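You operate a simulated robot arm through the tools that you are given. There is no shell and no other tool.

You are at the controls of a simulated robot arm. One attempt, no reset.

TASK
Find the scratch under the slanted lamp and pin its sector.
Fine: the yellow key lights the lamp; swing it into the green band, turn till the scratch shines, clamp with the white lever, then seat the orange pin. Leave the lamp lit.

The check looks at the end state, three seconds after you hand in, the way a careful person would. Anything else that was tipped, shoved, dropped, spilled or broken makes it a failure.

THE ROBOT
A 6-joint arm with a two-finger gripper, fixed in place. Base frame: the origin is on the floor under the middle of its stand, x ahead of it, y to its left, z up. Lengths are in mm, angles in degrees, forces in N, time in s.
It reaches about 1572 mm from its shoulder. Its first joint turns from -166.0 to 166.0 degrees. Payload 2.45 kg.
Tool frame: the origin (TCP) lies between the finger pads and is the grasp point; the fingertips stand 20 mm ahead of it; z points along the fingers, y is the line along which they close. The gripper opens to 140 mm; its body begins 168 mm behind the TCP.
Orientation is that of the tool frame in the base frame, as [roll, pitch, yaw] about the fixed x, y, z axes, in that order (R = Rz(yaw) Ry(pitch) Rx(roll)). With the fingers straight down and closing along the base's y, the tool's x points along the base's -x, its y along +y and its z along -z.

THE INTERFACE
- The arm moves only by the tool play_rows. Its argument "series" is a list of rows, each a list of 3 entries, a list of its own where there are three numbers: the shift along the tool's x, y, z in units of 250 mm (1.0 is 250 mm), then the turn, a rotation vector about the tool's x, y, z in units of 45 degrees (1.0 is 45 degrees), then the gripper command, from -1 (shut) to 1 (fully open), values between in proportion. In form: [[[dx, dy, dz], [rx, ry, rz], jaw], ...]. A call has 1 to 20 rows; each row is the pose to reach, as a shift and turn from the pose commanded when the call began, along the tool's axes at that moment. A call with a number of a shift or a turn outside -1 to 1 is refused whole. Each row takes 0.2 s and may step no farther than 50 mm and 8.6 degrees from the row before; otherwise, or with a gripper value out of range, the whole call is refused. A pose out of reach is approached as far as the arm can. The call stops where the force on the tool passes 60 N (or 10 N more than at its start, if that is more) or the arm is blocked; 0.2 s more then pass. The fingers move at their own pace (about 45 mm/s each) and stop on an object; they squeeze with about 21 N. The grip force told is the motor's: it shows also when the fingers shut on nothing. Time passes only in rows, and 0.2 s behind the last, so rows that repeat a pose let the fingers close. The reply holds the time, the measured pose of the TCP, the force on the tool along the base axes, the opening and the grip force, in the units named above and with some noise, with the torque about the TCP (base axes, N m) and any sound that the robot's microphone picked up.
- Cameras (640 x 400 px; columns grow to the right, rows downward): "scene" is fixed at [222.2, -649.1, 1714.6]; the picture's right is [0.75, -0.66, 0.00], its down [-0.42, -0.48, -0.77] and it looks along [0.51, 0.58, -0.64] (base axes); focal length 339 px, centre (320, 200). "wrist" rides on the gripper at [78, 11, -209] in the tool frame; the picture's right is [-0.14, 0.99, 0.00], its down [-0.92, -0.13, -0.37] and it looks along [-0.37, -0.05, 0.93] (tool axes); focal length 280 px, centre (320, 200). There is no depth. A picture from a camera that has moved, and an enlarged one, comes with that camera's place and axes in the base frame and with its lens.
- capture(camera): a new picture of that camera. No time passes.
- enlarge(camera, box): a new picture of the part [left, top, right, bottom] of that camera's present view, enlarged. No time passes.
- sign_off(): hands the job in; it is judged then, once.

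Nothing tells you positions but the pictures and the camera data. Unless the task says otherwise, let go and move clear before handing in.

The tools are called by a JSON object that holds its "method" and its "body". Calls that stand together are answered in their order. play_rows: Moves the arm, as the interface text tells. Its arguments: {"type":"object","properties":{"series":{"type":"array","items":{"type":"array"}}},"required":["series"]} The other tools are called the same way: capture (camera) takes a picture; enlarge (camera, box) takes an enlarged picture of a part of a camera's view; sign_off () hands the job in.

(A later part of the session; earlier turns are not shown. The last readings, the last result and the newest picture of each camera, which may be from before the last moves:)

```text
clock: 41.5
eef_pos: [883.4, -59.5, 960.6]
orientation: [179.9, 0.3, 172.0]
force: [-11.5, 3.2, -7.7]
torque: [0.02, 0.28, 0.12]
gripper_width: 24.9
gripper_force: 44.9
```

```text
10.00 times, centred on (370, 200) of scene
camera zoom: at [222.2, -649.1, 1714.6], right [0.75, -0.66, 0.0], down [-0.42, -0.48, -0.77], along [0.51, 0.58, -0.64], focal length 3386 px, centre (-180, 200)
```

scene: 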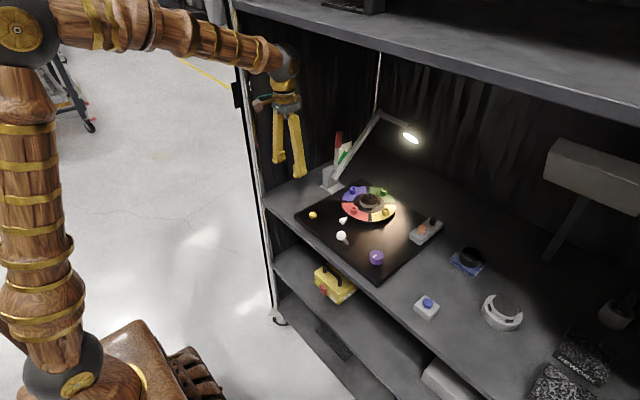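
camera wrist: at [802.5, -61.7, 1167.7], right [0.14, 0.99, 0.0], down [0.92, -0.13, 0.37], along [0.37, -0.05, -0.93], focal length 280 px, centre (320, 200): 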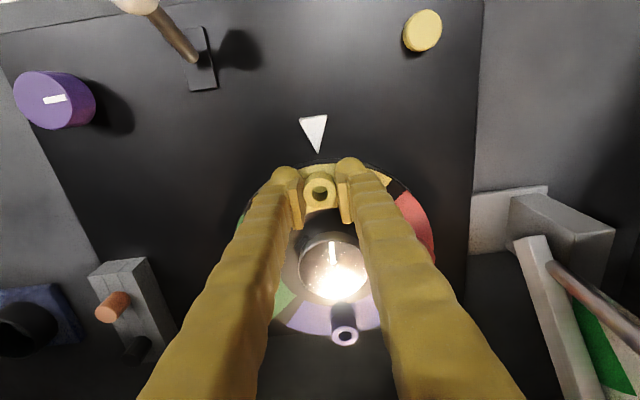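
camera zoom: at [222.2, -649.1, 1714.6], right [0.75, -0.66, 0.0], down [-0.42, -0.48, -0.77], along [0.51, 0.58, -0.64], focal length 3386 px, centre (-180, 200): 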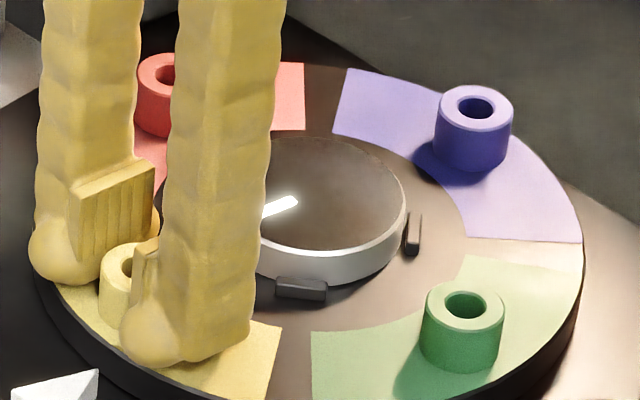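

{"method": "play_rows", "body": {"series": [[[0.001, 0.0225, 0], [0, 0, 0.0889], -0.8], [[-0.001, 0.045, 0], [0, 0, 0.1778], -0.8]]}}

{"method": "enlarge", "body": {"camera": "scene", "box": [345, 180, 395, 220]}}

{"method": "play_rows", "body": {"series": [[[-0.0008, 0.0225, 0], [0, 0, 0.0889], -0.8], [[-0.0031, 0.045, 0], [0, 0, 0.1778], -0.8]]}}

{"method": "enlarge", "body": {"camera": "scene", "box": [345, 180, 395, 220]}}

```text
clock: 42.1
eef_pos: [885.8, -49.9, 960.9]
orientation: [179.8, 0.4, 164.0]
force: [-7.5, 0.1, -8.9]
torque: [-0.01, 0.15, -0.06]
gripper_width: 24.8
gripper_force: 45.3
```

```text
10.00 times, centred on (370, 200) of scene
camera zoom: at [222.2, -649.1, 1714.6], right [0.75, -0.66, 0.0], down [-0.42, -0.48, -0.77], along [0.51, 0.58, -0.64], focal length 3386 px, centre (-180, 200)
```

zoom: 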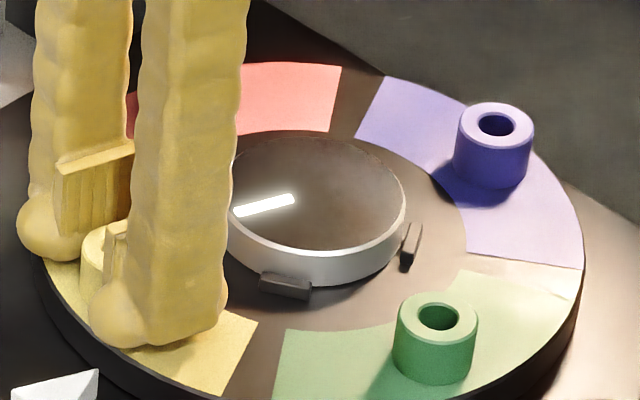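

```text
clock: 42.7
eef_pos: [888.2, -38.8, 962.0]
orientation: [179.8, 0.3, 156.0]
force: [-3.6, 1.0, -3.1]
torque: [-0.03, 0.02, -0.04]
gripper_width: 24.7
gripper_force: 44.9
```

```text
10.00 times, centred on (370, 200) of scene
camera zoom: at [222.2, -649.1, 1714.6], right [0.75, -0.66, 0.0], down [-0.42, -0.48, -0.77], along [0.51, 0.58, -0.64], focal length 3386 px, centre (-180, 200)
```

zoom: 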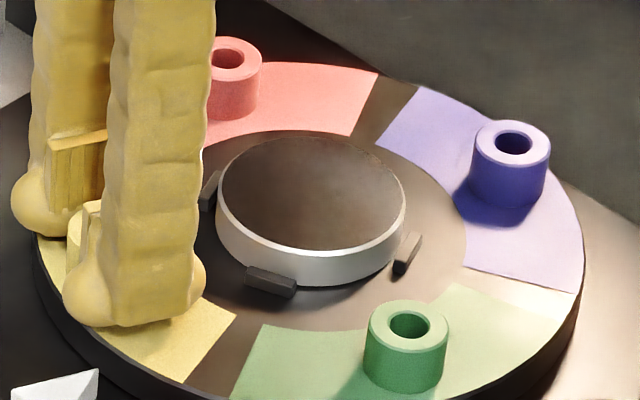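

The shine spans boss angles from about 160° to 208°, so the centre is near 184°. I'll rotate back counter-clockwise to about 183.5°.

{"method": "play_rows", "body": {"series": [[[-0.0024, -0.0394, 0], [0, 0, -0.1556], -0.8], [[-0.0096, -0.0781, 0], [0, 0, -0.3111], -0.8], [[-0.0215, -0.1158, 0], [0, 0, -0.4667], -0.8], [[-0.0365, -0.1491, 0], [0, 0, -0.6111], -0.8], [[-0.0365, -0.1491, 0], [0, 0, -0.6111], -0.8]]}}

{"method": "capture", "body": {"camera": "wrist"}}

{"method": "enlarge", "body": {"camera": "wrist", "box": [280, 210, 380, 310]}}

```text
clock: 43.9
eef_pos: [883.2, -77.1, 961.5]
orientation: [-180.0, 0.3, -176.4]
force: [20.1, 4.8, -14.1]
torque: [0.05, -0.6, 0.24]
gripper_width: 25.0
gripper_force: 44.9
```

```text
taken
camera wrist: at [801.9, -71.9, 1167.7], right [0.07, 1.0, 0.0], down [0.92, -0.07, 0.37], along [0.37, -0.03, -0.93], focal length 280 px, centre (320, 200)
```

wrist: 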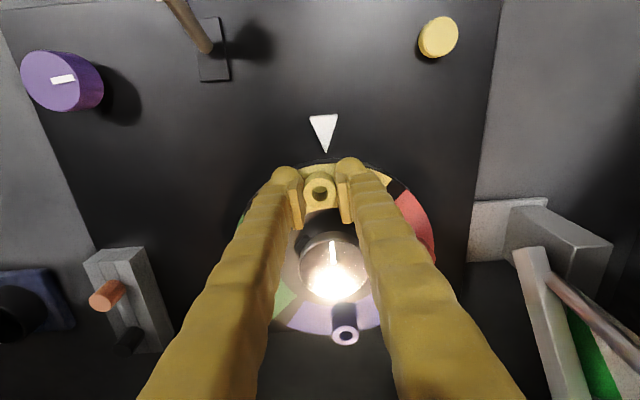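

```text
4.00 times, centred on (330, 260) of wrist
camera zoom: at [801.9, -71.9, 1167.7], right [0.07, 1.0, 0.0], down [0.92, -0.07, 0.37], along [0.37, -0.03, -0.93], focal length 1122 px, centre (280, -40)
```

zoom: 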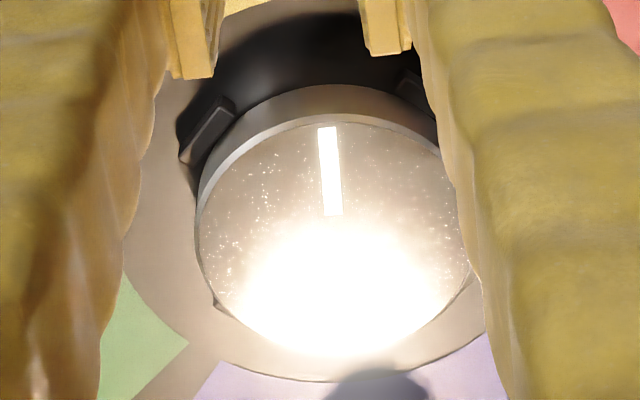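

The scratch shines at the centre of its range. I'll release the boss, lift clear and go over to look at the white clamp lever.

{"method": "play_rows", "body": {"series": [[[0, 0, -0.004], [0, 0, 0], -0.143], [[0, 0, -0.006], [0, 0, 0], -0.143], [[0, 0, -0.008], [0, 0, 0], -0.143], [[0, 0, -0.1], [0, 0, 0], -0.143], [[0, 0, -0.2], [0, 0, 0], 0], [[0, 0, -0.3], [0, 0, 0.04], 0.3], [[0.1, -0.06, -0.36], [0, 0, 0.08], 0.6], [[0.22, -0.12, -0.396], [0, 0, 0.08], 1], [[0.36, -0.2, -0.396], [0, 0, 0.08], 1], [[0.512, -0.3, -0.396], [0, 0, 0.08], 1], [[0.512, -0.3, -0.396], [0, 0, 0.08], 1]]}}

{"method": "capture", "body": {"camera": "wrist"}}

{"method": "enlarge", "body": {"camera": "wrist", "box": [240, 80, 400, 240]}}

{"method": "enlarge", "body": {"camera": "scene", "box": [320, 170, 420, 270]}}

```text
clock: 46.3
eef_pos: [758.2, -159.5, 1059.2]
orientation: [179.9, 0.2, -180.0]
force: [-0.6, 0.3, -0.7]
torque: [-0.02, 0.04, -0.02]
gripper_width: 140.2
gripper_force: 0.1
```

```text
taken
camera wrist: at [678.4, -149.3, 1266.4], right [0.14, 0.99, 0.0], down [0.92, -0.13, 0.37], along [0.37, -0.05, -0.93], focal length 280 px, centre (320, 200)
```

wrist: 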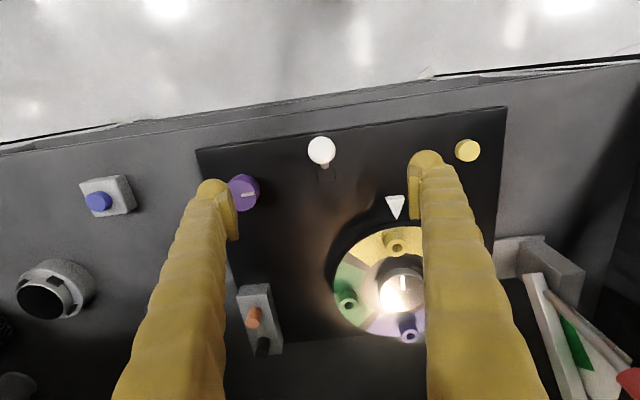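

```text
2.50 times, centred on (320, 160) of wrist
camera zoom: at [678.4, -149.3, 1266.4], right [0.14, 0.99, 0.0], down [0.92, -0.13, 0.37], along [0.37, -0.05, -0.93], focal length 701 px, centre (320, 300)
```

zoom: 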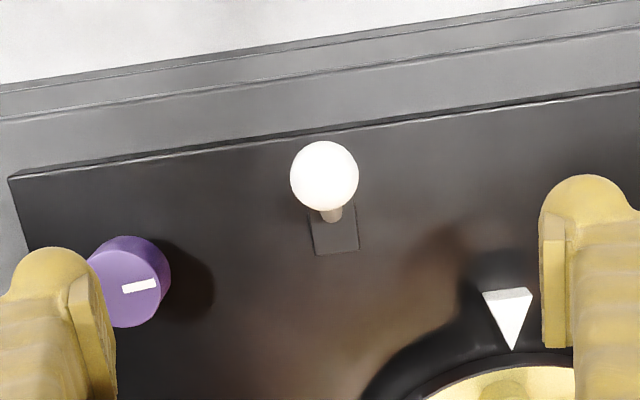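

```text
4.00 times, centred on (370, 220) of scene
camera zoom: at [222.2, -649.1, 1714.6], right [0.75, -0.66, 0.0], down [-0.42, -0.48, -0.77], along [0.51, 0.58, -0.64], focal length 1354 px, centre (120, 120)
```

zoom: 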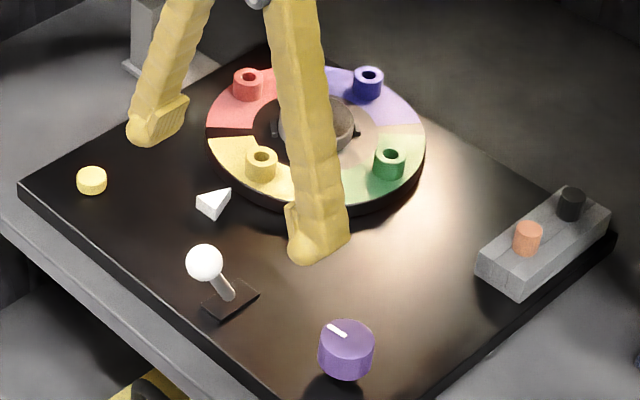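

The table held and the scratch still points to yellow. The lever ball is at about (738, -156, 980), leaning toward -x with its pivot near (779, -156, 918). I'll close the fingers and come down in front of it to push it over toward +x.

{"method": "play_rows", "body": {"series": [[[0.15, 0.014, 0], [0, 0, 0], 0], [[0.3, 0.014, 0], [0, 0, 0], -0.6], [[0.3, 0.014, 0], [0, 0, 0], -1], [[0.3, 0.014, 0], [0, 0, 0], -1], [[0.3, 0.014, 0], [0, 0, 0], -1], [[0.3, 0.014, 0], [0, 0, 0], -1], [[0.3, 0.014, 0], [0, 0, 0], -1], [[0.3, 0.014, 0.15], [0, 0, 0], -1], [[0.3, 0.014, 0.296], [0, 0, 0], -1], [[0.3, 0.014, 0.296], [0, 0, 0], -1]]}}

{"method": "capture", "body": {"camera": "wrist"}}

{"method": "enlarge", "body": {"camera": "scene", "box": [290, 170, 410, 270]}}

```text
clock: 48.5
eef_pos: [683.1, -154.6, 983.5]
orientation: [179.9, 0.2, -180.0]
force: [0.0, -0.6, -0.1]
torque: [-0.01, -0.01, -0.01]
gripper_width: 0.0
gripper_force: 20.7
```

```text
taken
camera wrist: at [603.3, -145.2, 1191.2], right [0.14, 0.99, 0.0], down [0.92, -0.13, 0.37], along [0.37, -0.05, -0.93], focal length 280 px, centre (320, 200)
```

wrist: 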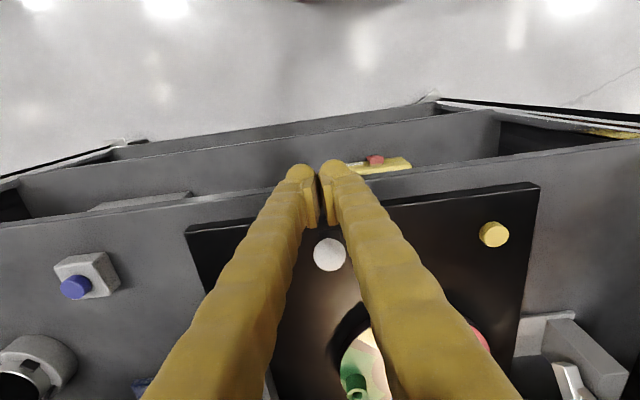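

```text
4.00 times, centred on (350, 220) of scene
camera zoom: at [222.2, -649.1, 1714.6], right [0.75, -0.66, 0.0], down [-0.42, -0.48, -0.77], along [0.51, 0.58, -0.64], focal length 1354 px, centre (200, 120)
```

zoom: 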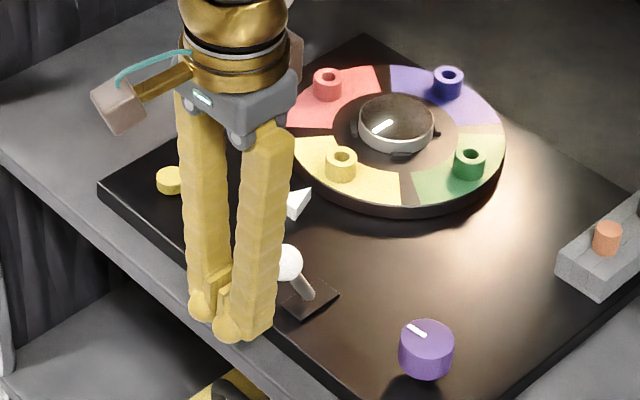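

The fingers are lined up behind the white ball. I'll push it in +x.

{"method": "play_rows", "body": {"series": [[[-0.05, -0.006, 0], [0, 0, 0], -1], [[-0.1, -0.006, 0], [0, 0, 0], -1], [[-0.14, -0.006, 0], [0, 0, 0], -1], [[-0.18, -0.006, 0], [0, 0, 0], -1], [[-0.22, -0.006, 0], [0, 0, 0], -1], [[-0.26, -0.006, 0], [0, 0, 0], -1]]}}

{"method": "enlarge", "body": {"camera": "scene", "box": [290, 170, 410, 270]}}

{"method": "capture", "body": {"camera": "wrist"}}

```text
clock: 49.9
eef_pos: [748.6, -158.7, 985.5]
orientation: [180.0, 0.3, -180.0]
force: [0.5, 0.5, 0.0]
torque: [0.02, 0.0, 0.01]
gripper_width: 0.2
gripper_force: 21.0
```

```text
4.00 times, centred on (350, 220) of scene
camera zoom: at [222.2, -649.1, 1714.6], right [0.75, -0.66, 0.0], down [-0.42, -0.48, -0.77], along [0.51, 0.58, -0.64], focal length 1354 px, centre (200, 120)
```

zoom: 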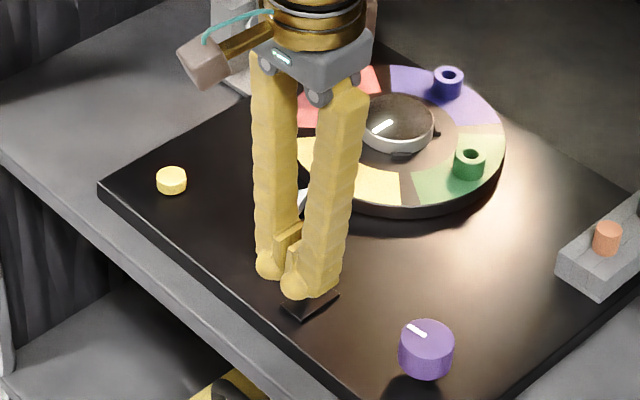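

```text
taken
camera wrist: at [669.1, -147.7, 1191.9], right [0.14, 0.99, 0.0], down [0.92, -0.13, 0.37], along [0.37, -0.05, -0.93], focal length 280 px, centre (320, 200)
```

wrist: 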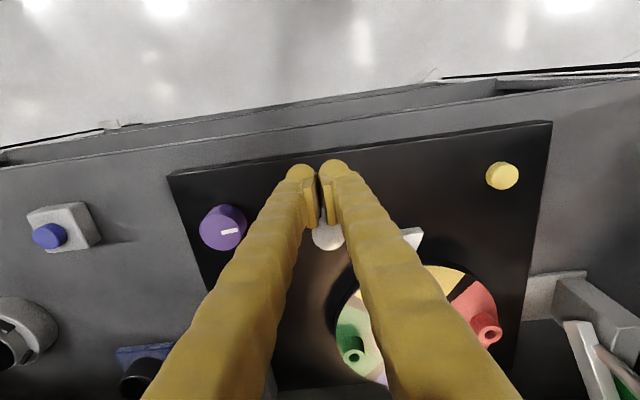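

The lever has come upright with little resistance. I'll keep pushing to the far side.

{"method": "play_rows", "body": {"series": [[[-0.04, 0, 0], [0, 0, 0], -1], [[-0.08, 0, 0], [0, 0, 0], -1], [[-0.12, 0, 0], [0, 0, 0], -1], [[-0.15, 0, 0], [0, 0, 0], -1]]}}

{"method": "capture", "body": {"camera": "wrist"}}

{"method": "enlarge", "body": {"camera": "scene", "box": [290, 170, 410, 270]}}

```text
clock: 50.7
eef_pos: [770.5, -156.4, 984.5]
orientation: [179.7, -0.3, -180.0]
force: [-13.9, 8.1, 8.7]
torque: [0.06, 0.12, 0.21]
gripper_width: 0.1
gripper_force: 20.9
stopped in row 4: the force on the tool passed its limit at 76 N (the readings are from after the stop); the commanded pose is now the measured one
```

```text
taken
camera wrist: at [693.8, -146.6, 1192.1], right [0.14, 0.99, 0.0], down [0.92, -0.13, 0.36], along [0.36, -0.05, -0.93], focal length 280 px, centre (320, 200)
```

wrist: 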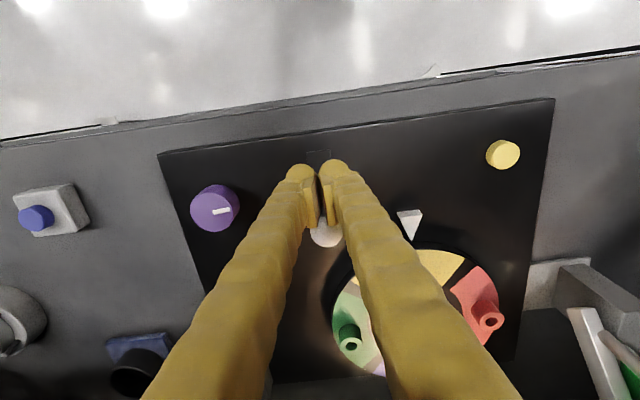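

```text
4.00 times, centred on (350, 220) of scene
camera zoom: at [222.2, -649.1, 1714.6], right [0.75, -0.66, 0.0], down [-0.42, -0.48, -0.77], along [0.51, 0.58, -0.64], focal length 1354 px, centre (200, 120)
```

zoom: 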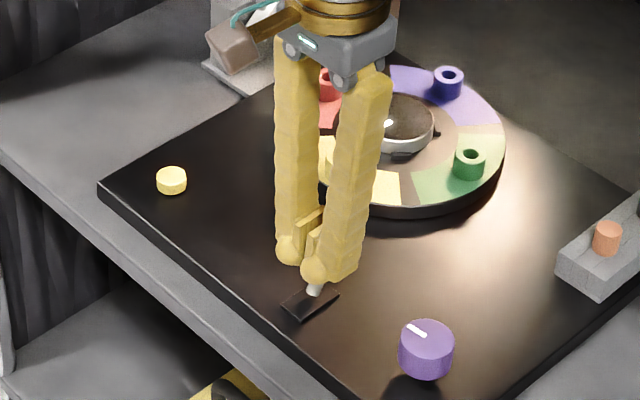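

The lever seems to have reached its end stop. I'll back off and check where it rests.

{"method": "play_rows", "body": {"series": [[[0.08, 0, 0], [0, 0, 0], -1], [[0.2, 0, -0.05], [0, 0, 0], -1], [[0.3, 0, -0.2], [0, 0, 0], -1], [[0.3, 0, -0.35], [0, 0, 0], 0], [[0.3, 0.0, -0.4], [0, 0, 0], 1], [[0.2, 0.0, -0.4], [0, 0, 0], 1], [[0.2, 0.0, -0.4], [0, 0, 0], 1], [[0.2, 0.0, -0.4], [0, 0, 0], 1]]}}

{"method": "capture", "body": {"camera": "wrist"}}

{"method": "enlarge", "body": {"camera": "scene", "box": [290, 170, 410, 270]}}

{"method": "enlarge", "body": {"camera": "scene", "box": [325, 205, 365, 250]}}

```text
clock: 52.5
eef_pos: [722.7, -157.9, 1085.0]
orientation: [179.7, -0.3, -180.0]
force: [-0.4, 0.4, 0.3]
torque: [-0.01, 0.03, -0.01]
gripper_width: 104.6
gripper_force: 0.1
```

```text
taken
camera wrist: at [645.1, -147.5, 1292.6], right [0.14, 0.99, 0.0], down [0.92, -0.13, 0.36], along [0.36, -0.05, -0.93], focal length 280 px, centre (320, 200)
```

wrist: 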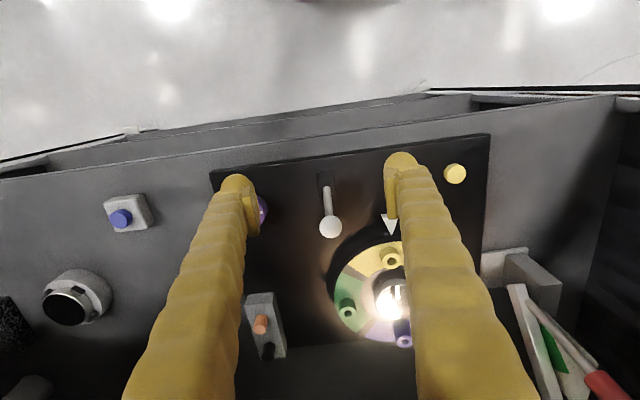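

```text
4.00 times, centred on (350, 220) of scene
camera zoom: at [222.2, -649.1, 1714.6], right [0.75, -0.66, 0.0], down [-0.42, -0.48, -0.77], along [0.51, 0.58, -0.64], focal length 1354 px, centre (200, 120)
```

zoom: 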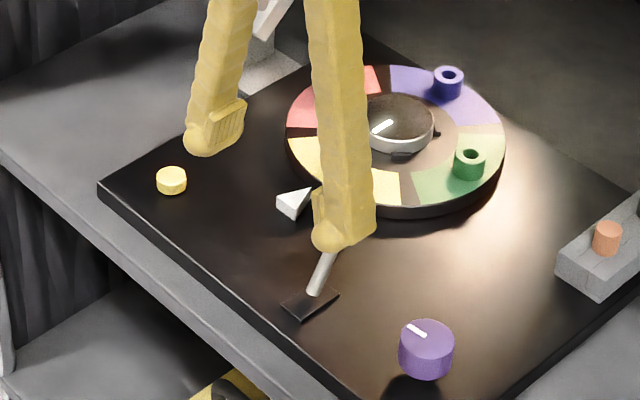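

```text
8.89 times, centred on (345, 228) of scene
camera zoom: at [222.2, -649.1, 1714.6], right [0.75, -0.66, 0.0], down [-0.42, -0.48, -0.77], along [0.51, 0.58, -0.64], focal length 3010 px, centre (98, -44)
```

zoom: 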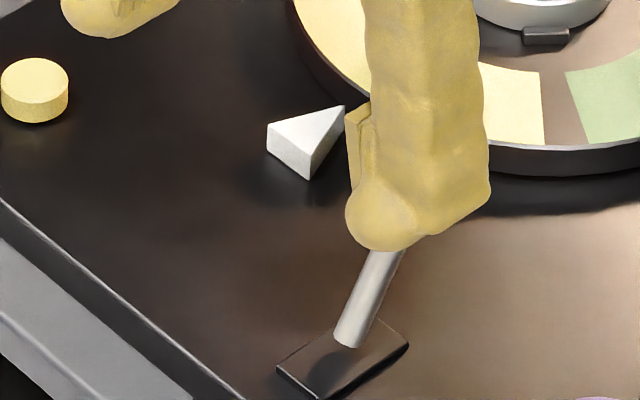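

The lever rests leaned over to the +x side, a full throw, and the scratch still shines. Next is the orange pin, so I'll move over its rack for a closer look.

{"method": "play_rows", "body": {"series": [[[-0.1, -0.09, 0], [0, 0, 0], 1], [[-0.22, -0.18, 0.02], [0, 0, 0], 1], [[-0.34, -0.27, 0.04], [0, 0, 0], 1], [[-0.45, -0.36, 0.06], [0, 0, 0], 1], [[-0.56, -0.45, 0.08], [0, 0, 0], 1], [[-0.668, -0.528, 0.1], [0, 0, 0], 1], [[-0.668, -0.528, 0.1], [0, 0, 0], 1]]}}

{"method": "capture", "body": {"camera": "wrist"}}

{"method": "enlarge", "body": {"camera": "wrist", "box": [260, 160, 400, 300]}}

{"method": "enlarge", "body": {"camera": "scene", "box": [320, 170, 450, 260]}}

```text
clock: 54.1
eef_pos: [889.8, -289.4, 1059.0]
orientation: [179.8, -0.3, -180.0]
force: [0.1, 0.0, 0.0]
torque: [0.0, -0.03, -0.03]
gripper_width: 139.9
gripper_force: 0.0
```

```text
taken
camera wrist: at [811.9, -280.3, 1266.2], right [0.14, 0.99, 0.0], down [0.92, -0.13, 0.36], along [0.36, -0.05, -0.93], focal length 280 px, centre (320, 200)
```

wrist: 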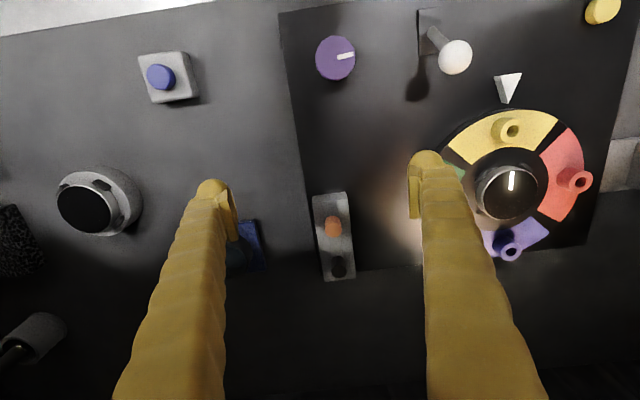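

```text
2.86 times, centred on (330, 230) of wrist
camera zoom: at [811.9, -280.3, 1266.2], right [0.14, 0.99, 0.0], down [0.92, -0.13, 0.36], along [0.36, -0.05, -0.93], focal length 801 px, centre (291, 114)
```

zoom: 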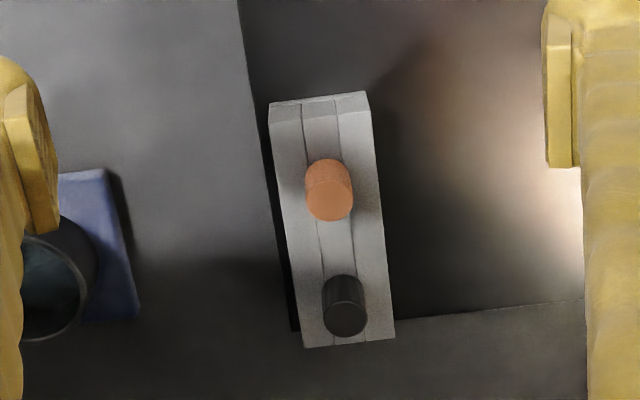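

```text
4.44 times, centred on (385, 215) of scene
camera zoom: at [222.2, -649.1, 1714.6], right [0.75, -0.66, 0.0], down [-0.42, -0.48, -0.77], along [0.51, 0.58, -0.64], focal length 1505 px, centre (31, 133)
```

zoom: 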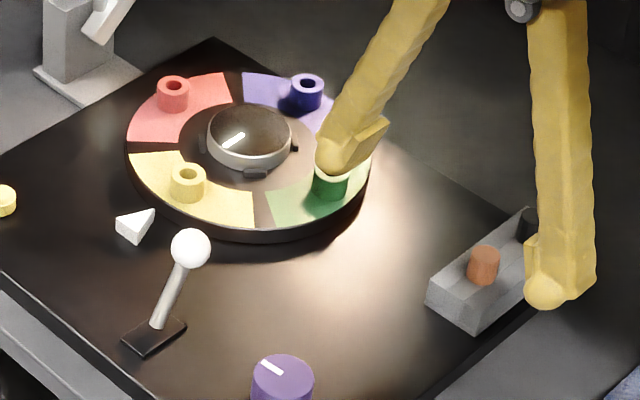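

The lever is fully over and the scratch shines at the yellow sector. The orange pin's head is at about (975, -287, top ~957), so I'll hover over it with the jaws partly open.

{"method": "play_rows", "body": {"series": [[[-0.12, 0.004, 0.04], [0, 0, 0], 0.4], [[-0.24, 0.008, 0.1], [0, 0, 0], 0], [[-0.34, 0.01, 0.19], [0, 0, 0], -0.143], [[-0.34, 0.01, 0.19], [0, 0, 0], -0.143], [[-0.34, 0.01, 0.19], [0, 0, 0], -0.143], [[-0.34, 0.01, 0.19], [0, 0, 0], -0.143]]}}

{"method": "capture", "body": {"camera": "wrist"}}

{"method": "enlarge", "body": {"camera": "wrist", "box": [250, 120, 390, 260]}}

{"method": "enlarge", "body": {"camera": "scene", "box": [380, 180, 460, 250]}}

```text
clock: 55.5
eef_pos: [974.4, -287.4, 1011.3]
orientation: [179.8, -0.3, 180.0]
force: [0.8, 0.5, -0.3]
torque: [-0.01, -0.01, -0.02]
gripper_width: 60.1
gripper_force: 0.1
```

```text
taken
camera wrist: at [897.0, -277.2, 1218.4], right [0.14, 0.99, 0.0], down [0.92, -0.13, 0.36], along [0.36, -0.05, -0.93], focal length 280 px, centre (320, 200)
```

wrist: 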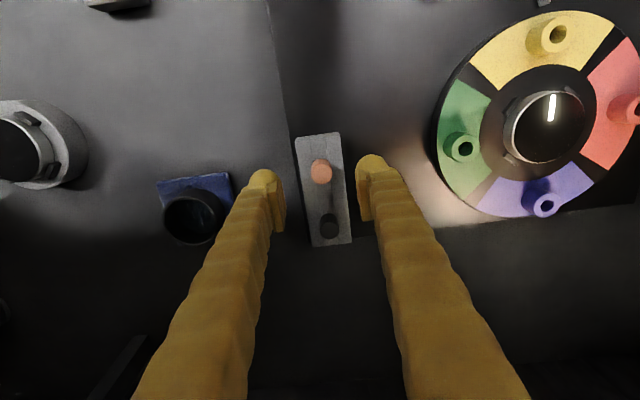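

```text
2.86 times, centred on (320, 190) of wrist
camera zoom: at [897.0, -277.2, 1218.4], right [0.14, 0.99, 0.0], down [0.92, -0.13, 0.36], along [0.36, -0.05, -0.93], focal length 801 px, centre (320, 229)
```

zoom: 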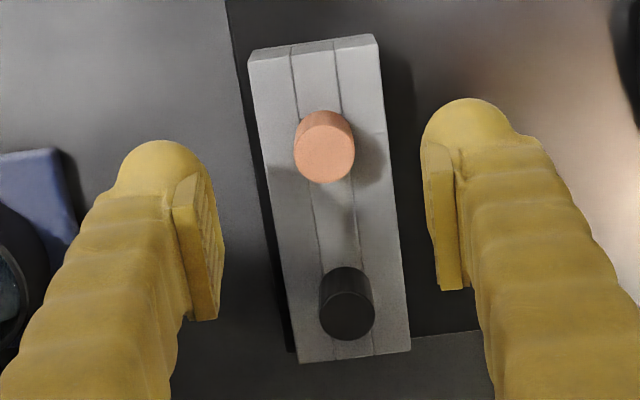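

```text
5.71 times, centred on (420, 215) of scene
camera zoom: at [222.2, -649.1, 1714.6], right [0.75, -0.66, 0.0], down [-0.42, -0.48, -0.77], along [0.51, 0.58, -0.64], focal length 1935 px, centre (-251, 114)
```

zoom: 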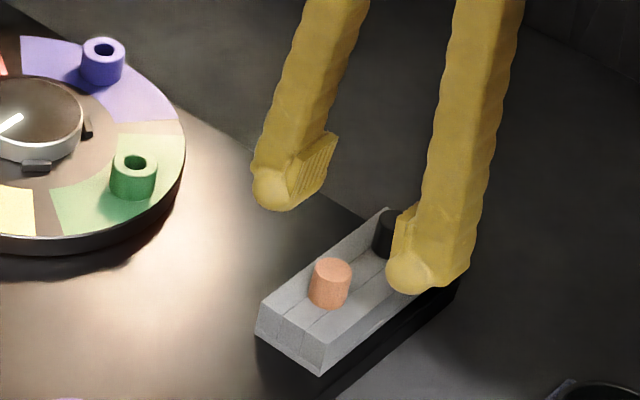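

The pin is centred to within about 1.5 mm. I'll lower around it, keeping the fingertips above the block.

{"method": "play_rows", "body": {"series": [[[0, 0.004, 0.08], [0, 0, 0], -0.143], [[0.002, 0.005, 0.15], [0, 0, 0], -0.2], [[0.002, 0.005, 0.19], [0, 0, 0], -0.3], [[0.002, 0.005, 0.19], [0, 0, 0], -0.4], [[0.002, 0.005, 0.19], [0, 0, 0], -0.4]]}}

{"method": "enlarge", "body": {"camera": "wrist", "box": [250, 120, 390, 260]}}

{"method": "enlarge", "body": {"camera": "scene", "box": [390, 190, 450, 250]}}

```text
clock: 56.7
eef_pos: [973.3, -285.5, 963.6]
orientation: [179.8, -0.3, -180.0]
force: [-0.7, 0.1, 0.6]
torque: [-0.01, 0.02, 0.01]
gripper_width: 41.9
gripper_force: 0.0
```

```text
2.86 times, centred on (320, 190) of wrist
camera zoom: at [895.6, -275.7, 1170.6], right [0.14, 0.99, 0.0], down [0.92, -0.13, 0.36], along [0.36, -0.05, -0.93], focal length 801 px, centre (320, 229)
```

zoom: 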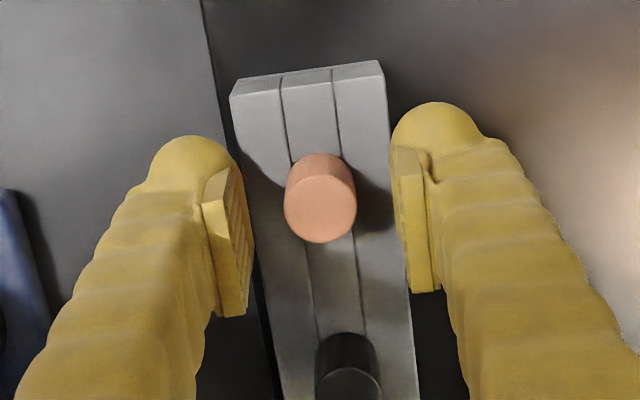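

```text
6.67 times, centred on (420, 220) of scene
camera zoom: at [222.2, -649.1, 1714.6], right [0.75, -0.66, 0.0], down [-0.42, -0.48, -0.77], along [0.51, 0.58, -0.64], focal length 2257 px, centre (-347, 67)
```

zoom: 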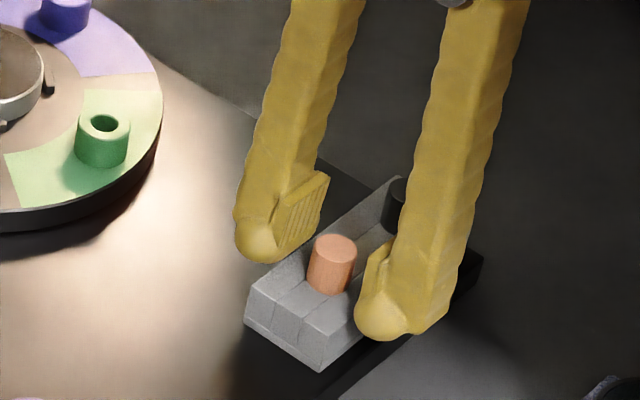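

The pin top is just at the lower end of the pads, so I need to go a little lower. I'll descend in small steps and watch the force.

{"method": "play_rows", "body": {"series": [[[0, 0, 0.01], [0, 0, 0], -0.4], [[0, 0, 0.02], [0, 0, 0], -0.45], [[0, 0, 0.03], [0, 0, 0], -0.5]]}}

{"method": "enlarge", "body": {"camera": "scene", "box": [390, 190, 450, 250]}}

```text
clock: 57.5
eef_pos: [973.7, -285.7, 961.2]
orientation: [179.9, 0.0, 179.9]
force: [-8.9, 5.2, 10.5]
torque: [0.3, 0.17, 0.01]
gripper_width: 40.7
gripper_force: 41.4
stopped in row 3: the force on the tool passed its limit at 64 N (the readings are from after the stop); the commanded pose is now the measured one
```

```text
6.67 times, centred on (420, 220) of scene
camera zoom: at [222.2, -649.1, 1714.6], right [0.75, -0.66, 0.0], down [-0.42, -0.48, -0.77], along [0.51, 0.58, -0.64], focal length 2257 px, centre (-347, 67)
```

zoom: 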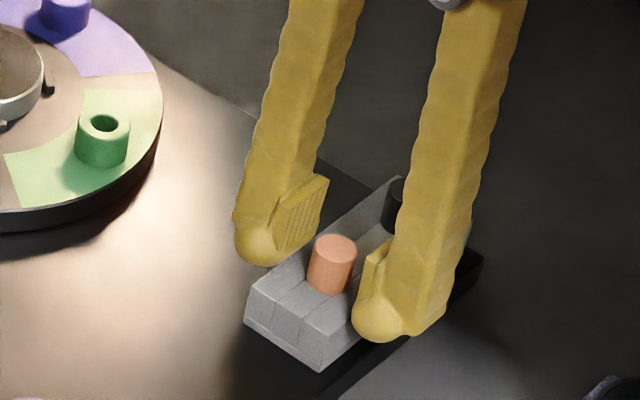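

The fingertips touched the block's top edge at z≈942, so things here sit about 10 mm higher than I estimated. I'll lift 5 mm and close on the pin head.

{"method": "play_rows", "body": {"series": [[[0, 0, -0.02], [0, 0, 0], -0.4], [[0, 0, -0.02], [0, 0, 0], -0.5], [[0, 0, -0.02], [0, 0, 0], -0.65], [[0, 0, -0.02], [0, 0, 0], -0.8], [[0, 0, -0.02], [0, 0, 0], -0.9], [[0, 0, -0.02], [0, 0, 0], -0.9], [[0, 0, -0.02], [0, 0, 0], -0.9]]}}

{"method": "enlarge", "body": {"camera": "scene", "box": [390, 190, 450, 250]}}

{"method": "enlarge", "body": {"camera": "wrist", "box": [250, 120, 390, 260]}}

```text
clock: 59.1
eef_pos: [972.5, -285.9, 965.9]
orientation: [179.9, 0.0, 180.0]
force: [1.1, -2.7, 10.7]
torque: [-0.18, -0.03, 0.01]
gripper_width: 17.6
gripper_force: 21.3
```

```text
6.67 times, centred on (420, 220) of scene
camera zoom: at [222.2, -649.1, 1714.6], right [0.75, -0.66, 0.0], down [-0.42, -0.48, -0.77], along [0.51, 0.58, -0.64], focal length 2257 px, centre (-347, 67)
```

zoom: 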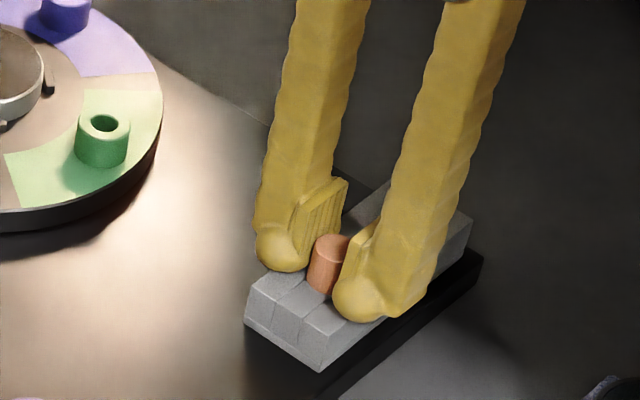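

```text
2.86 times, centred on (320, 190) of wrist
camera zoom: at [895.0, -274.8, 1172.8], right [0.14, 0.99, 0.0], down [0.92, -0.13, 0.37], along [0.36, -0.05, -0.93], focal length 801 px, centre (320, 229)
```

zoom: 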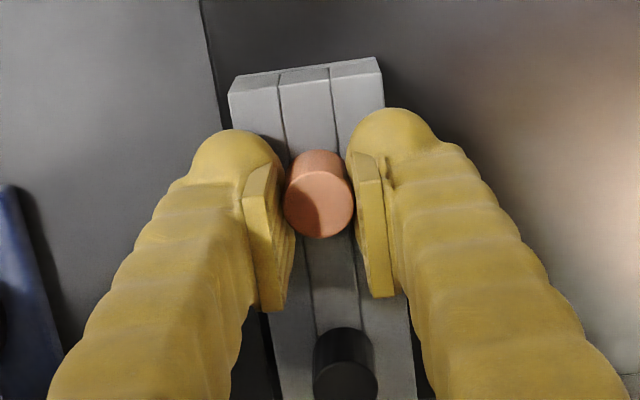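

The pin is gripped at 17.6 mm. I'll squeeze and lift straight up slowly.

{"method": "play_rows", "body": {"series": [[[0, 0, 0], [0, 0, 0], -1], [[0, 0, -0.02], [0, 0, 0], -1], [[0, 0, -0.05], [0, 0, 0], -1], [[0, 0, -0.09], [0, 0, 0], -1], [[0, 0, -0.13], [0, 0, 0], -1], [[0, 0, -0.17], [0, 0, 0], -1]]}}

{"method": "enlarge", "body": {"camera": "scene", "box": [385, 170, 455, 250]}}

{"method": "enlarge", "body": {"camera": "wrist", "box": [250, 120, 390, 260]}}

```text
clock: 60.5
eef_pos: [973.6, -285.6, 1008.3]
orientation: [179.8, 0.1, -180.0]
force: [-1.0, 0.3, -1.0]
torque: [-0.04, 0.0, 0.0]
gripper_width: 17.5
gripper_force: 20.9
```

```text
5.00 times, centred on (420, 210) of scene
camera zoom: at [222.2, -649.1, 1714.6], right [0.75, -0.66, 0.0], down [-0.42, -0.48, -0.77], along [0.51, 0.58, -0.64], focal length 1693 px, centre (-180, 150)
```

zoom: 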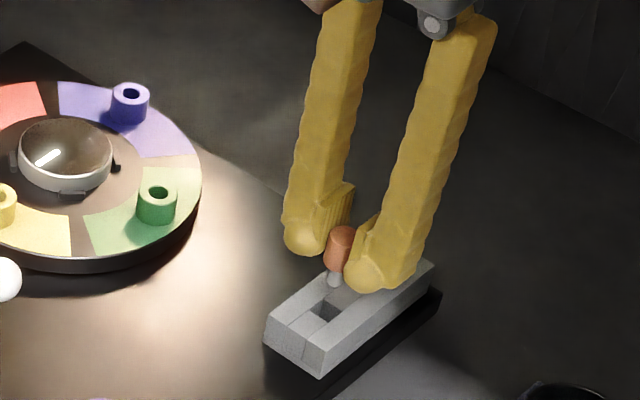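

```text
2.86 times, centred on (320, 190) of wrist
camera zoom: at [895.2, -275.4, 1215.3], right [0.14, 0.99, 0.0], down [0.92, -0.13, 0.37], along [0.36, -0.05, -0.93], focal length 801 px, centre (320, 229)
```

zoom: 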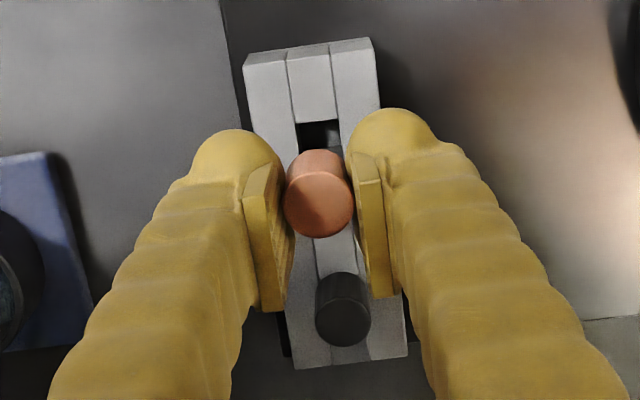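

The pin came out cleanly with its shank showing below the head. I'll raise it and carry it over to a point above the yellow boss.

{"method": "play_rows", "body": {"series": [[[0, 0, -0.1], [0, 0, 0], -1], [[0, 0, -0.2], [0, 0, 0], -1], [[0.06, 0.14, -0.207], [0, 0, 0], -1], [[0.12, 0.28, -0.207], [0, 0, 0], -1], [[0.18, 0.42, -0.207], [0, 0, 0], -1], [[0.24, 0.56, -0.207], [0, 0, 0], -1], [[0.3, 0.7, -0.207], [0, 0, 0], -1], [[0.36, 0.834, -0.207], [0, 0, 0], -1], [[0.36, 0.834, -0.207], [0, 0, 0], -1]]}}

{"method": "capture", "body": {"camera": "wrist"}}

{"method": "enlarge", "body": {"camera": "scene", "box": [320, 150, 420, 230]}}

{"method": "enlarge", "body": {"camera": "wrist", "box": [250, 120, 390, 260]}}

```text
clock: 62.5
eef_pos: [884.4, -77.0, 1059.0]
orientation: [180.0, 0.0, -180.0]
force: [0.3, -0.1, 1.0]
torque: [0.03, -0.03, 0.01]
gripper_width: 17.5
gripper_force: 21.0
```

```text
taken
camera wrist: at [805.4, -66.3, 1266.5], right [0.14, 0.99, 0.0], down [0.92, -0.13, 0.37], along [0.36, -0.05, -0.93], focal length 280 px, centre (320, 200)
```

wrist: 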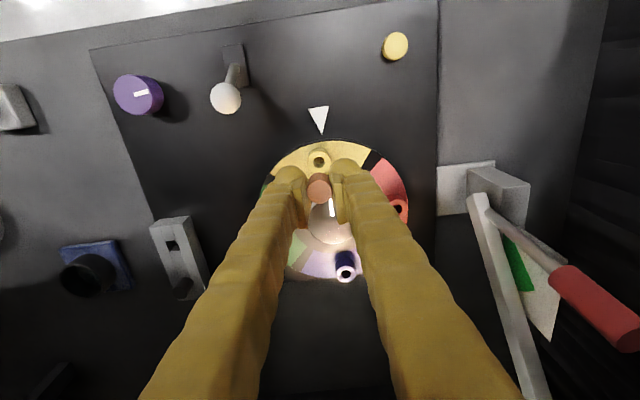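

```text
5.00 times, centred on (370, 190) of scene
camera zoom: at [222.2, -649.1, 1714.6], right [0.75, -0.66, 0.0], down [-0.42, -0.48, -0.77], along [0.51, 0.58, -0.64], focal length 1693 px, centre (70, 250)
```

zoom: 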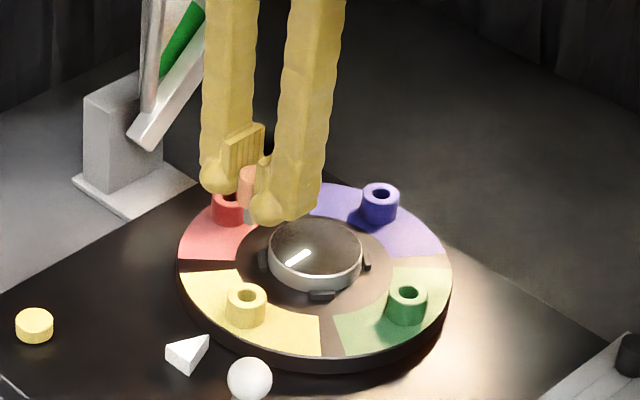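

```text
2.86 times, centred on (320, 190) of wrist
camera zoom: at [805.4, -66.3, 1266.5], right [0.14, 0.99, 0.0], down [0.92, -0.13, 0.37], along [0.36, -0.05, -0.93], focal length 801 px, centre (320, 229)
```

zoom: 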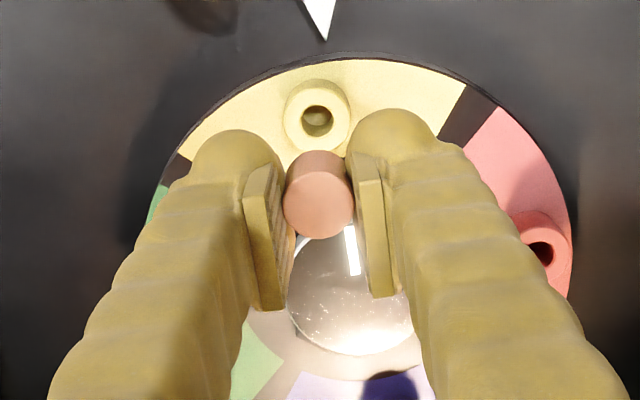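

The pin is held above the yellow boss. I'll lower it until the shank is just above the boss, then check the alignment in both cameras.

{"method": "play_rows", "body": {"series": [[[0, 0, 0.06], [0, 0, 0], -1], [[0, 0, 0.12], [0, 0, 0], -1], [[0, 0, 0.17], [0, 0, 0], -1], [[0, 0, 0.19], [0, 0, 0], -1]]}}

{"method": "enlarge", "body": {"camera": "scene", "box": [340, 180, 390, 220]}}

{"method": "enlarge", "body": {"camera": "wrist", "box": [250, 120, 390, 260]}}

```text
clock: 63.5
eef_pos: [883.9, -76.7, 1012.5]
orientation: [179.9, 0.0, -180.0]
force: [0.2, 1.2, 0.2]
torque: [0.0, 0.0, 0.0]
gripper_width: 17.6
gripper_force: 20.4
```

```text
10.00 times, centred on (365, 200) of scene
camera zoom: at [222.2, -649.1, 1714.6], right [0.75, -0.66, 0.0], down [-0.42, -0.48, -0.77], along [0.51, 0.58, -0.64], focal length 3386 px, centre (-130, 200)
```

zoom: 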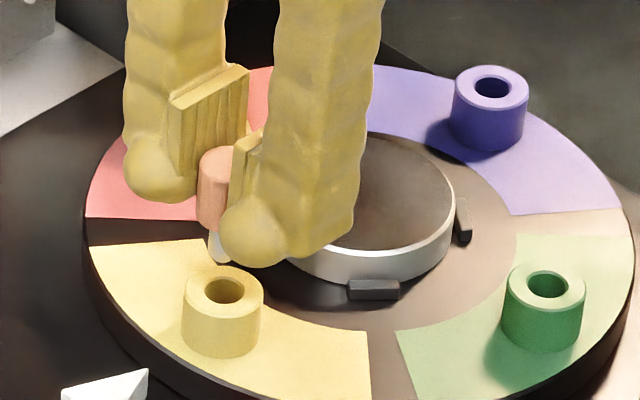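

```text
2.86 times, centred on (320, 190) of wrist
camera zoom: at [805.2, -66.7, 1219.0], right [0.14, 0.99, 0.0], down [0.92, -0.13, 0.37], along [0.36, -0.05, -0.93], focal length 801 px, centre (320, 229)
```

zoom: 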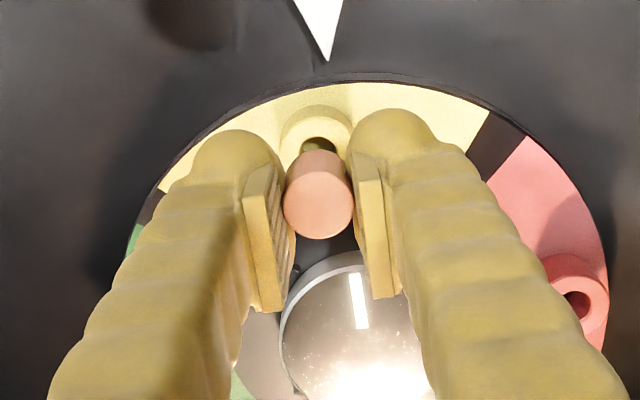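

I'll zoom in more from the scene camera to measure the shank against the hole.

{"method": "enlarge", "body": {"camera": "scene", "box": [350, 192, 374, 216]}}

{"method": "enlarge", "body": {"camera": "wrist", "box": [290, 150, 350, 210]}}

```text
16.00 times, centred on (362, 204) of scene
camera zoom: at [222.2, -649.1, 1714.6], right [0.75, -0.66, 0.0], down [-0.42, -0.48, -0.77], along [0.51, 0.58, -0.64], focal length 5418 px, centre (-352, 136)
```

zoom: 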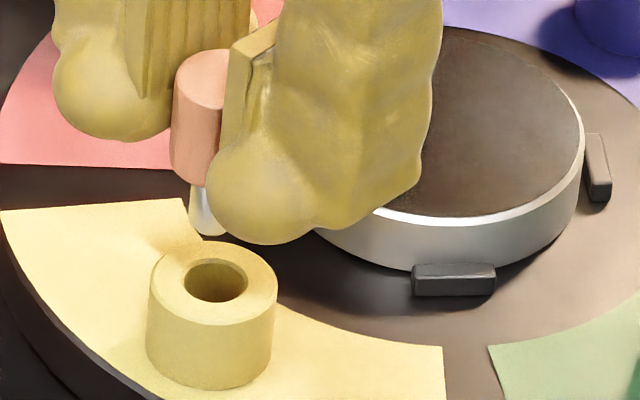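

```text
6.67 times, centred on (320, 180) of wrist
camera zoom: at [805.2, -66.7, 1219.0], right [0.14, 0.99, 0.0], down [0.92, -0.13, 0.37], along [0.36, -0.05, -0.93], focal length 1869 px, centre (320, 333)
```

zoom: 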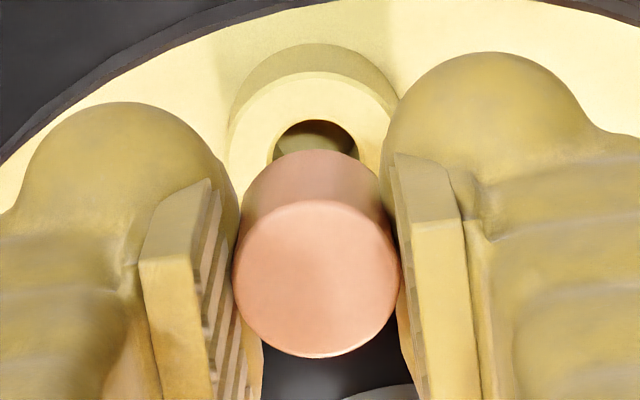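

The hole is about 12.5 mm wide and the shank about 8.5 mm. From both views the hole lies about +2.8 mm in x and -0.5 mm in y from the pin, so I'll shift by that and lower most of the gap before rechecking.

{"method": "play_rows", "body": {"series": [[[-0.0112, -0.002, 0], [0, 0, 0], -1], [[-0.0112, -0.002, 0.02], [0, 0, 0], -1], [[-0.0112, -0.002, 0.04], [0, 0, 0], -1], [[-0.0112, -0.002, 0.04], [0, 0, 0], -1]]}}

{"method": "enlarge", "body": {"camera": "scene", "box": [350, 192, 374, 216]}}

{"method": "enlarge", "body": {"camera": "wrist", "box": [290, 150, 350, 210]}}

```text
clock: 64.5
eef_pos: [887.5, -77.3, 1002.3]
orientation: [179.8, -0.1, -179.9]
force: [-0.8, 0.4, 0.1]
torque: [0.02, -0.01, 0.01]
gripper_width: 17.1
gripper_force: 20.6
```

```text
16.00 times, centred on (362, 204) of scene
camera zoom: at [222.2, -649.1, 1714.6], right [0.75, -0.66, 0.0], down [-0.42, -0.48, -0.77], along [0.51, 0.58, -0.64], focal length 5418 px, centre (-352, 136)
```

zoom: 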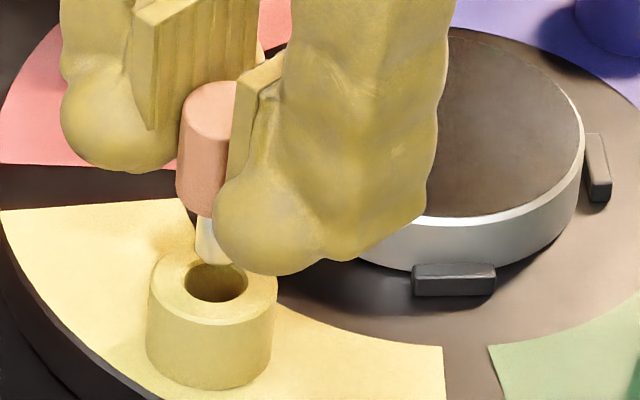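

```text
6.67 times, centred on (320, 180) of wrist
camera zoom: at [807.8, -67.0, 1209.4], right [0.14, 0.99, 0.0], down [0.92, -0.13, 0.37], along [0.36, -0.05, -0.93], focal length 1869 px, centre (320, 333)
```

zoom: 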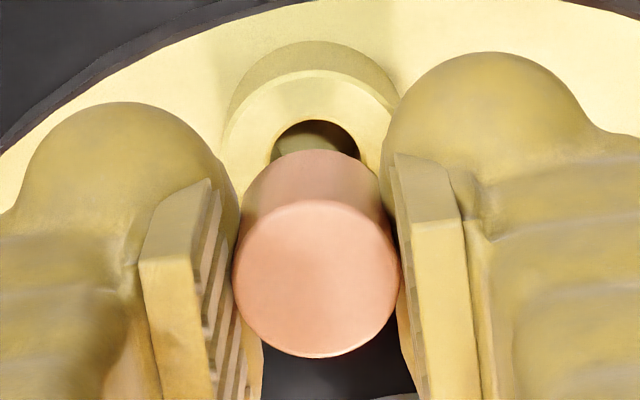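

The alignment looks within about 0.5–1 mm now. I'll lower slowly to let the shank enter the hole.

{"method": "play_rows", "body": {"series": [[[-0.002, -0.001, 0.01], [0, 0, 0], -1], [[-0.002, -0.001, 0.02], [0, 0, 0], -1], [[-0.002, -0.001, 0.028], [0, 0, 0], -1], [[-0.002, -0.001, 0.036], [0, 0, 0], -1]]}}

{"method": "enlarge", "body": {"camera": "scene", "box": [350, 192, 374, 216]}}

{"method": "enlarge", "body": {"camera": "wrist", "box": [290, 150, 350, 210]}}

```text
clock: 65.5
eef_pos: [887.2, -77.6, 994.1]
orientation: [179.9, 0.0, -180.0]
force: [0.3, -0.5, -0.9]
torque: [-0.01, 0.02, -0.02]
gripper_width: 17.5
gripper_force: 21.1
```

```text
16.00 times, centred on (362, 204) of scene
camera zoom: at [222.2, -649.1, 1714.6], right [0.75, -0.66, 0.0], down [-0.42, -0.48, -0.77], along [0.51, 0.58, -0.64], focal length 5418 px, centre (-352, 136)
```

zoom: 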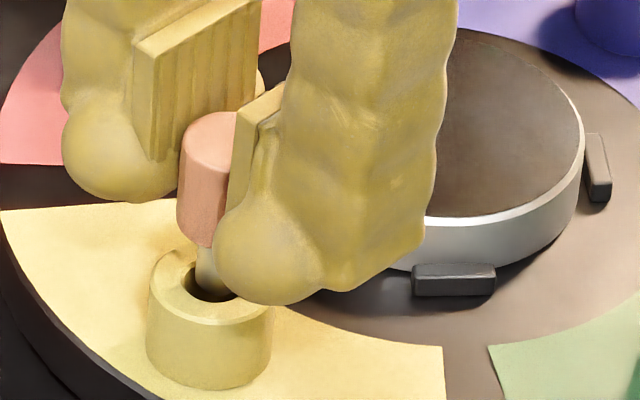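

```text
6.67 times, centred on (320, 180) of wrist
camera zoom: at [808.4, -67.2, 1200.9], right [0.14, 0.99, 0.0], down [0.92, -0.13, 0.37], along [0.36, -0.05, -0.93], focal length 1869 px, centre (320, 333)
```

zoom: 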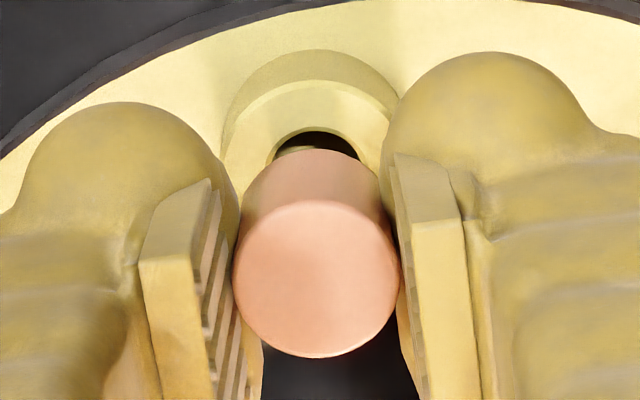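

The shank tip is going into the hole with no contact force. I'll keep lowering.

{"method": "play_rows", "body": {"series": [[[0, 0, 0.008], [0, 0, 0], -1], [[0, 0, 0.016], [0, 0, 0], -1], [[0, 0, 0.024], [0, 0, 0], -1], [[0, 0, 0.032], [0, 0, 0], -1]]}}

{"method": "enlarge", "body": {"camera": "scene", "box": [350, 192, 374, 216]}}

```text
clock: 66.5
eef_pos: [887.7, -77.6, 985.9]
orientation: [-180.0, -0.1, 180.0]
force: [0.4, 0.5, 0.3]
torque: [0.02, -0.03, -0.01]
gripper_width: 17.3
gripper_force: 21.0
```

```text
16.00 times, centred on (362, 204) of scene
camera zoom: at [222.2, -649.1, 1714.6], right [0.75, -0.66, 0.0], down [-0.42, -0.48, -0.77], along [0.51, 0.58, -0.64], focal length 5418 px, centre (-352, 136)
```

zoom: 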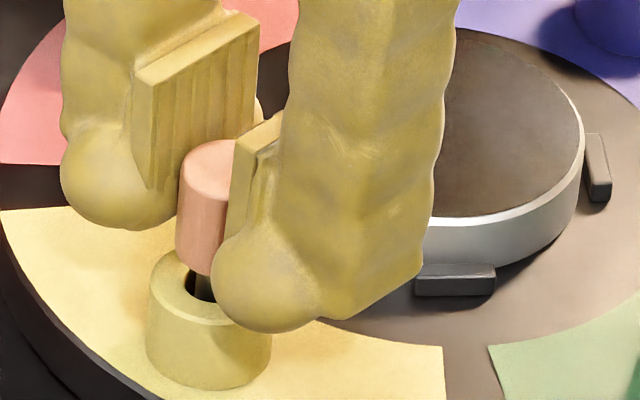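

The shank is inside the hole. I'll continue down until the head seats.

{"method": "play_rows", "body": {"series": [[[0, 0, 0.008], [0, 0, 0], -1], [[0, 0, 0.016], [0, 0, 0], -1], [[0, 0, 0.02], [0, 0, 0], -1], [[0, 0, 0.024], [0, 0, 0], -1]]}}

{"method": "enlarge", "body": {"camera": "scene", "box": [350, 192, 374, 216]}}

```text
clock: 67.5
eef_pos: [886.2, -78.4, 980.7]
orientation: [179.9, -0.1, -180.0]
force: [-0.1, 1.1, 0.7]
torque: [-0.03, -0.03, -0.03]
gripper_width: 17.6
gripper_force: 21.0
```

```text
16.00 times, centred on (362, 204) of scene
camera zoom: at [222.2, -649.1, 1714.6], right [0.75, -0.66, 0.0], down [-0.42, -0.48, -0.77], along [0.51, 0.58, -0.64], focal length 5418 px, centre (-352, 136)
```

zoom: 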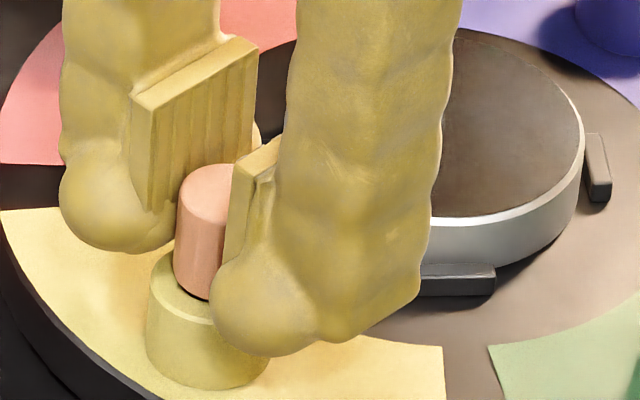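

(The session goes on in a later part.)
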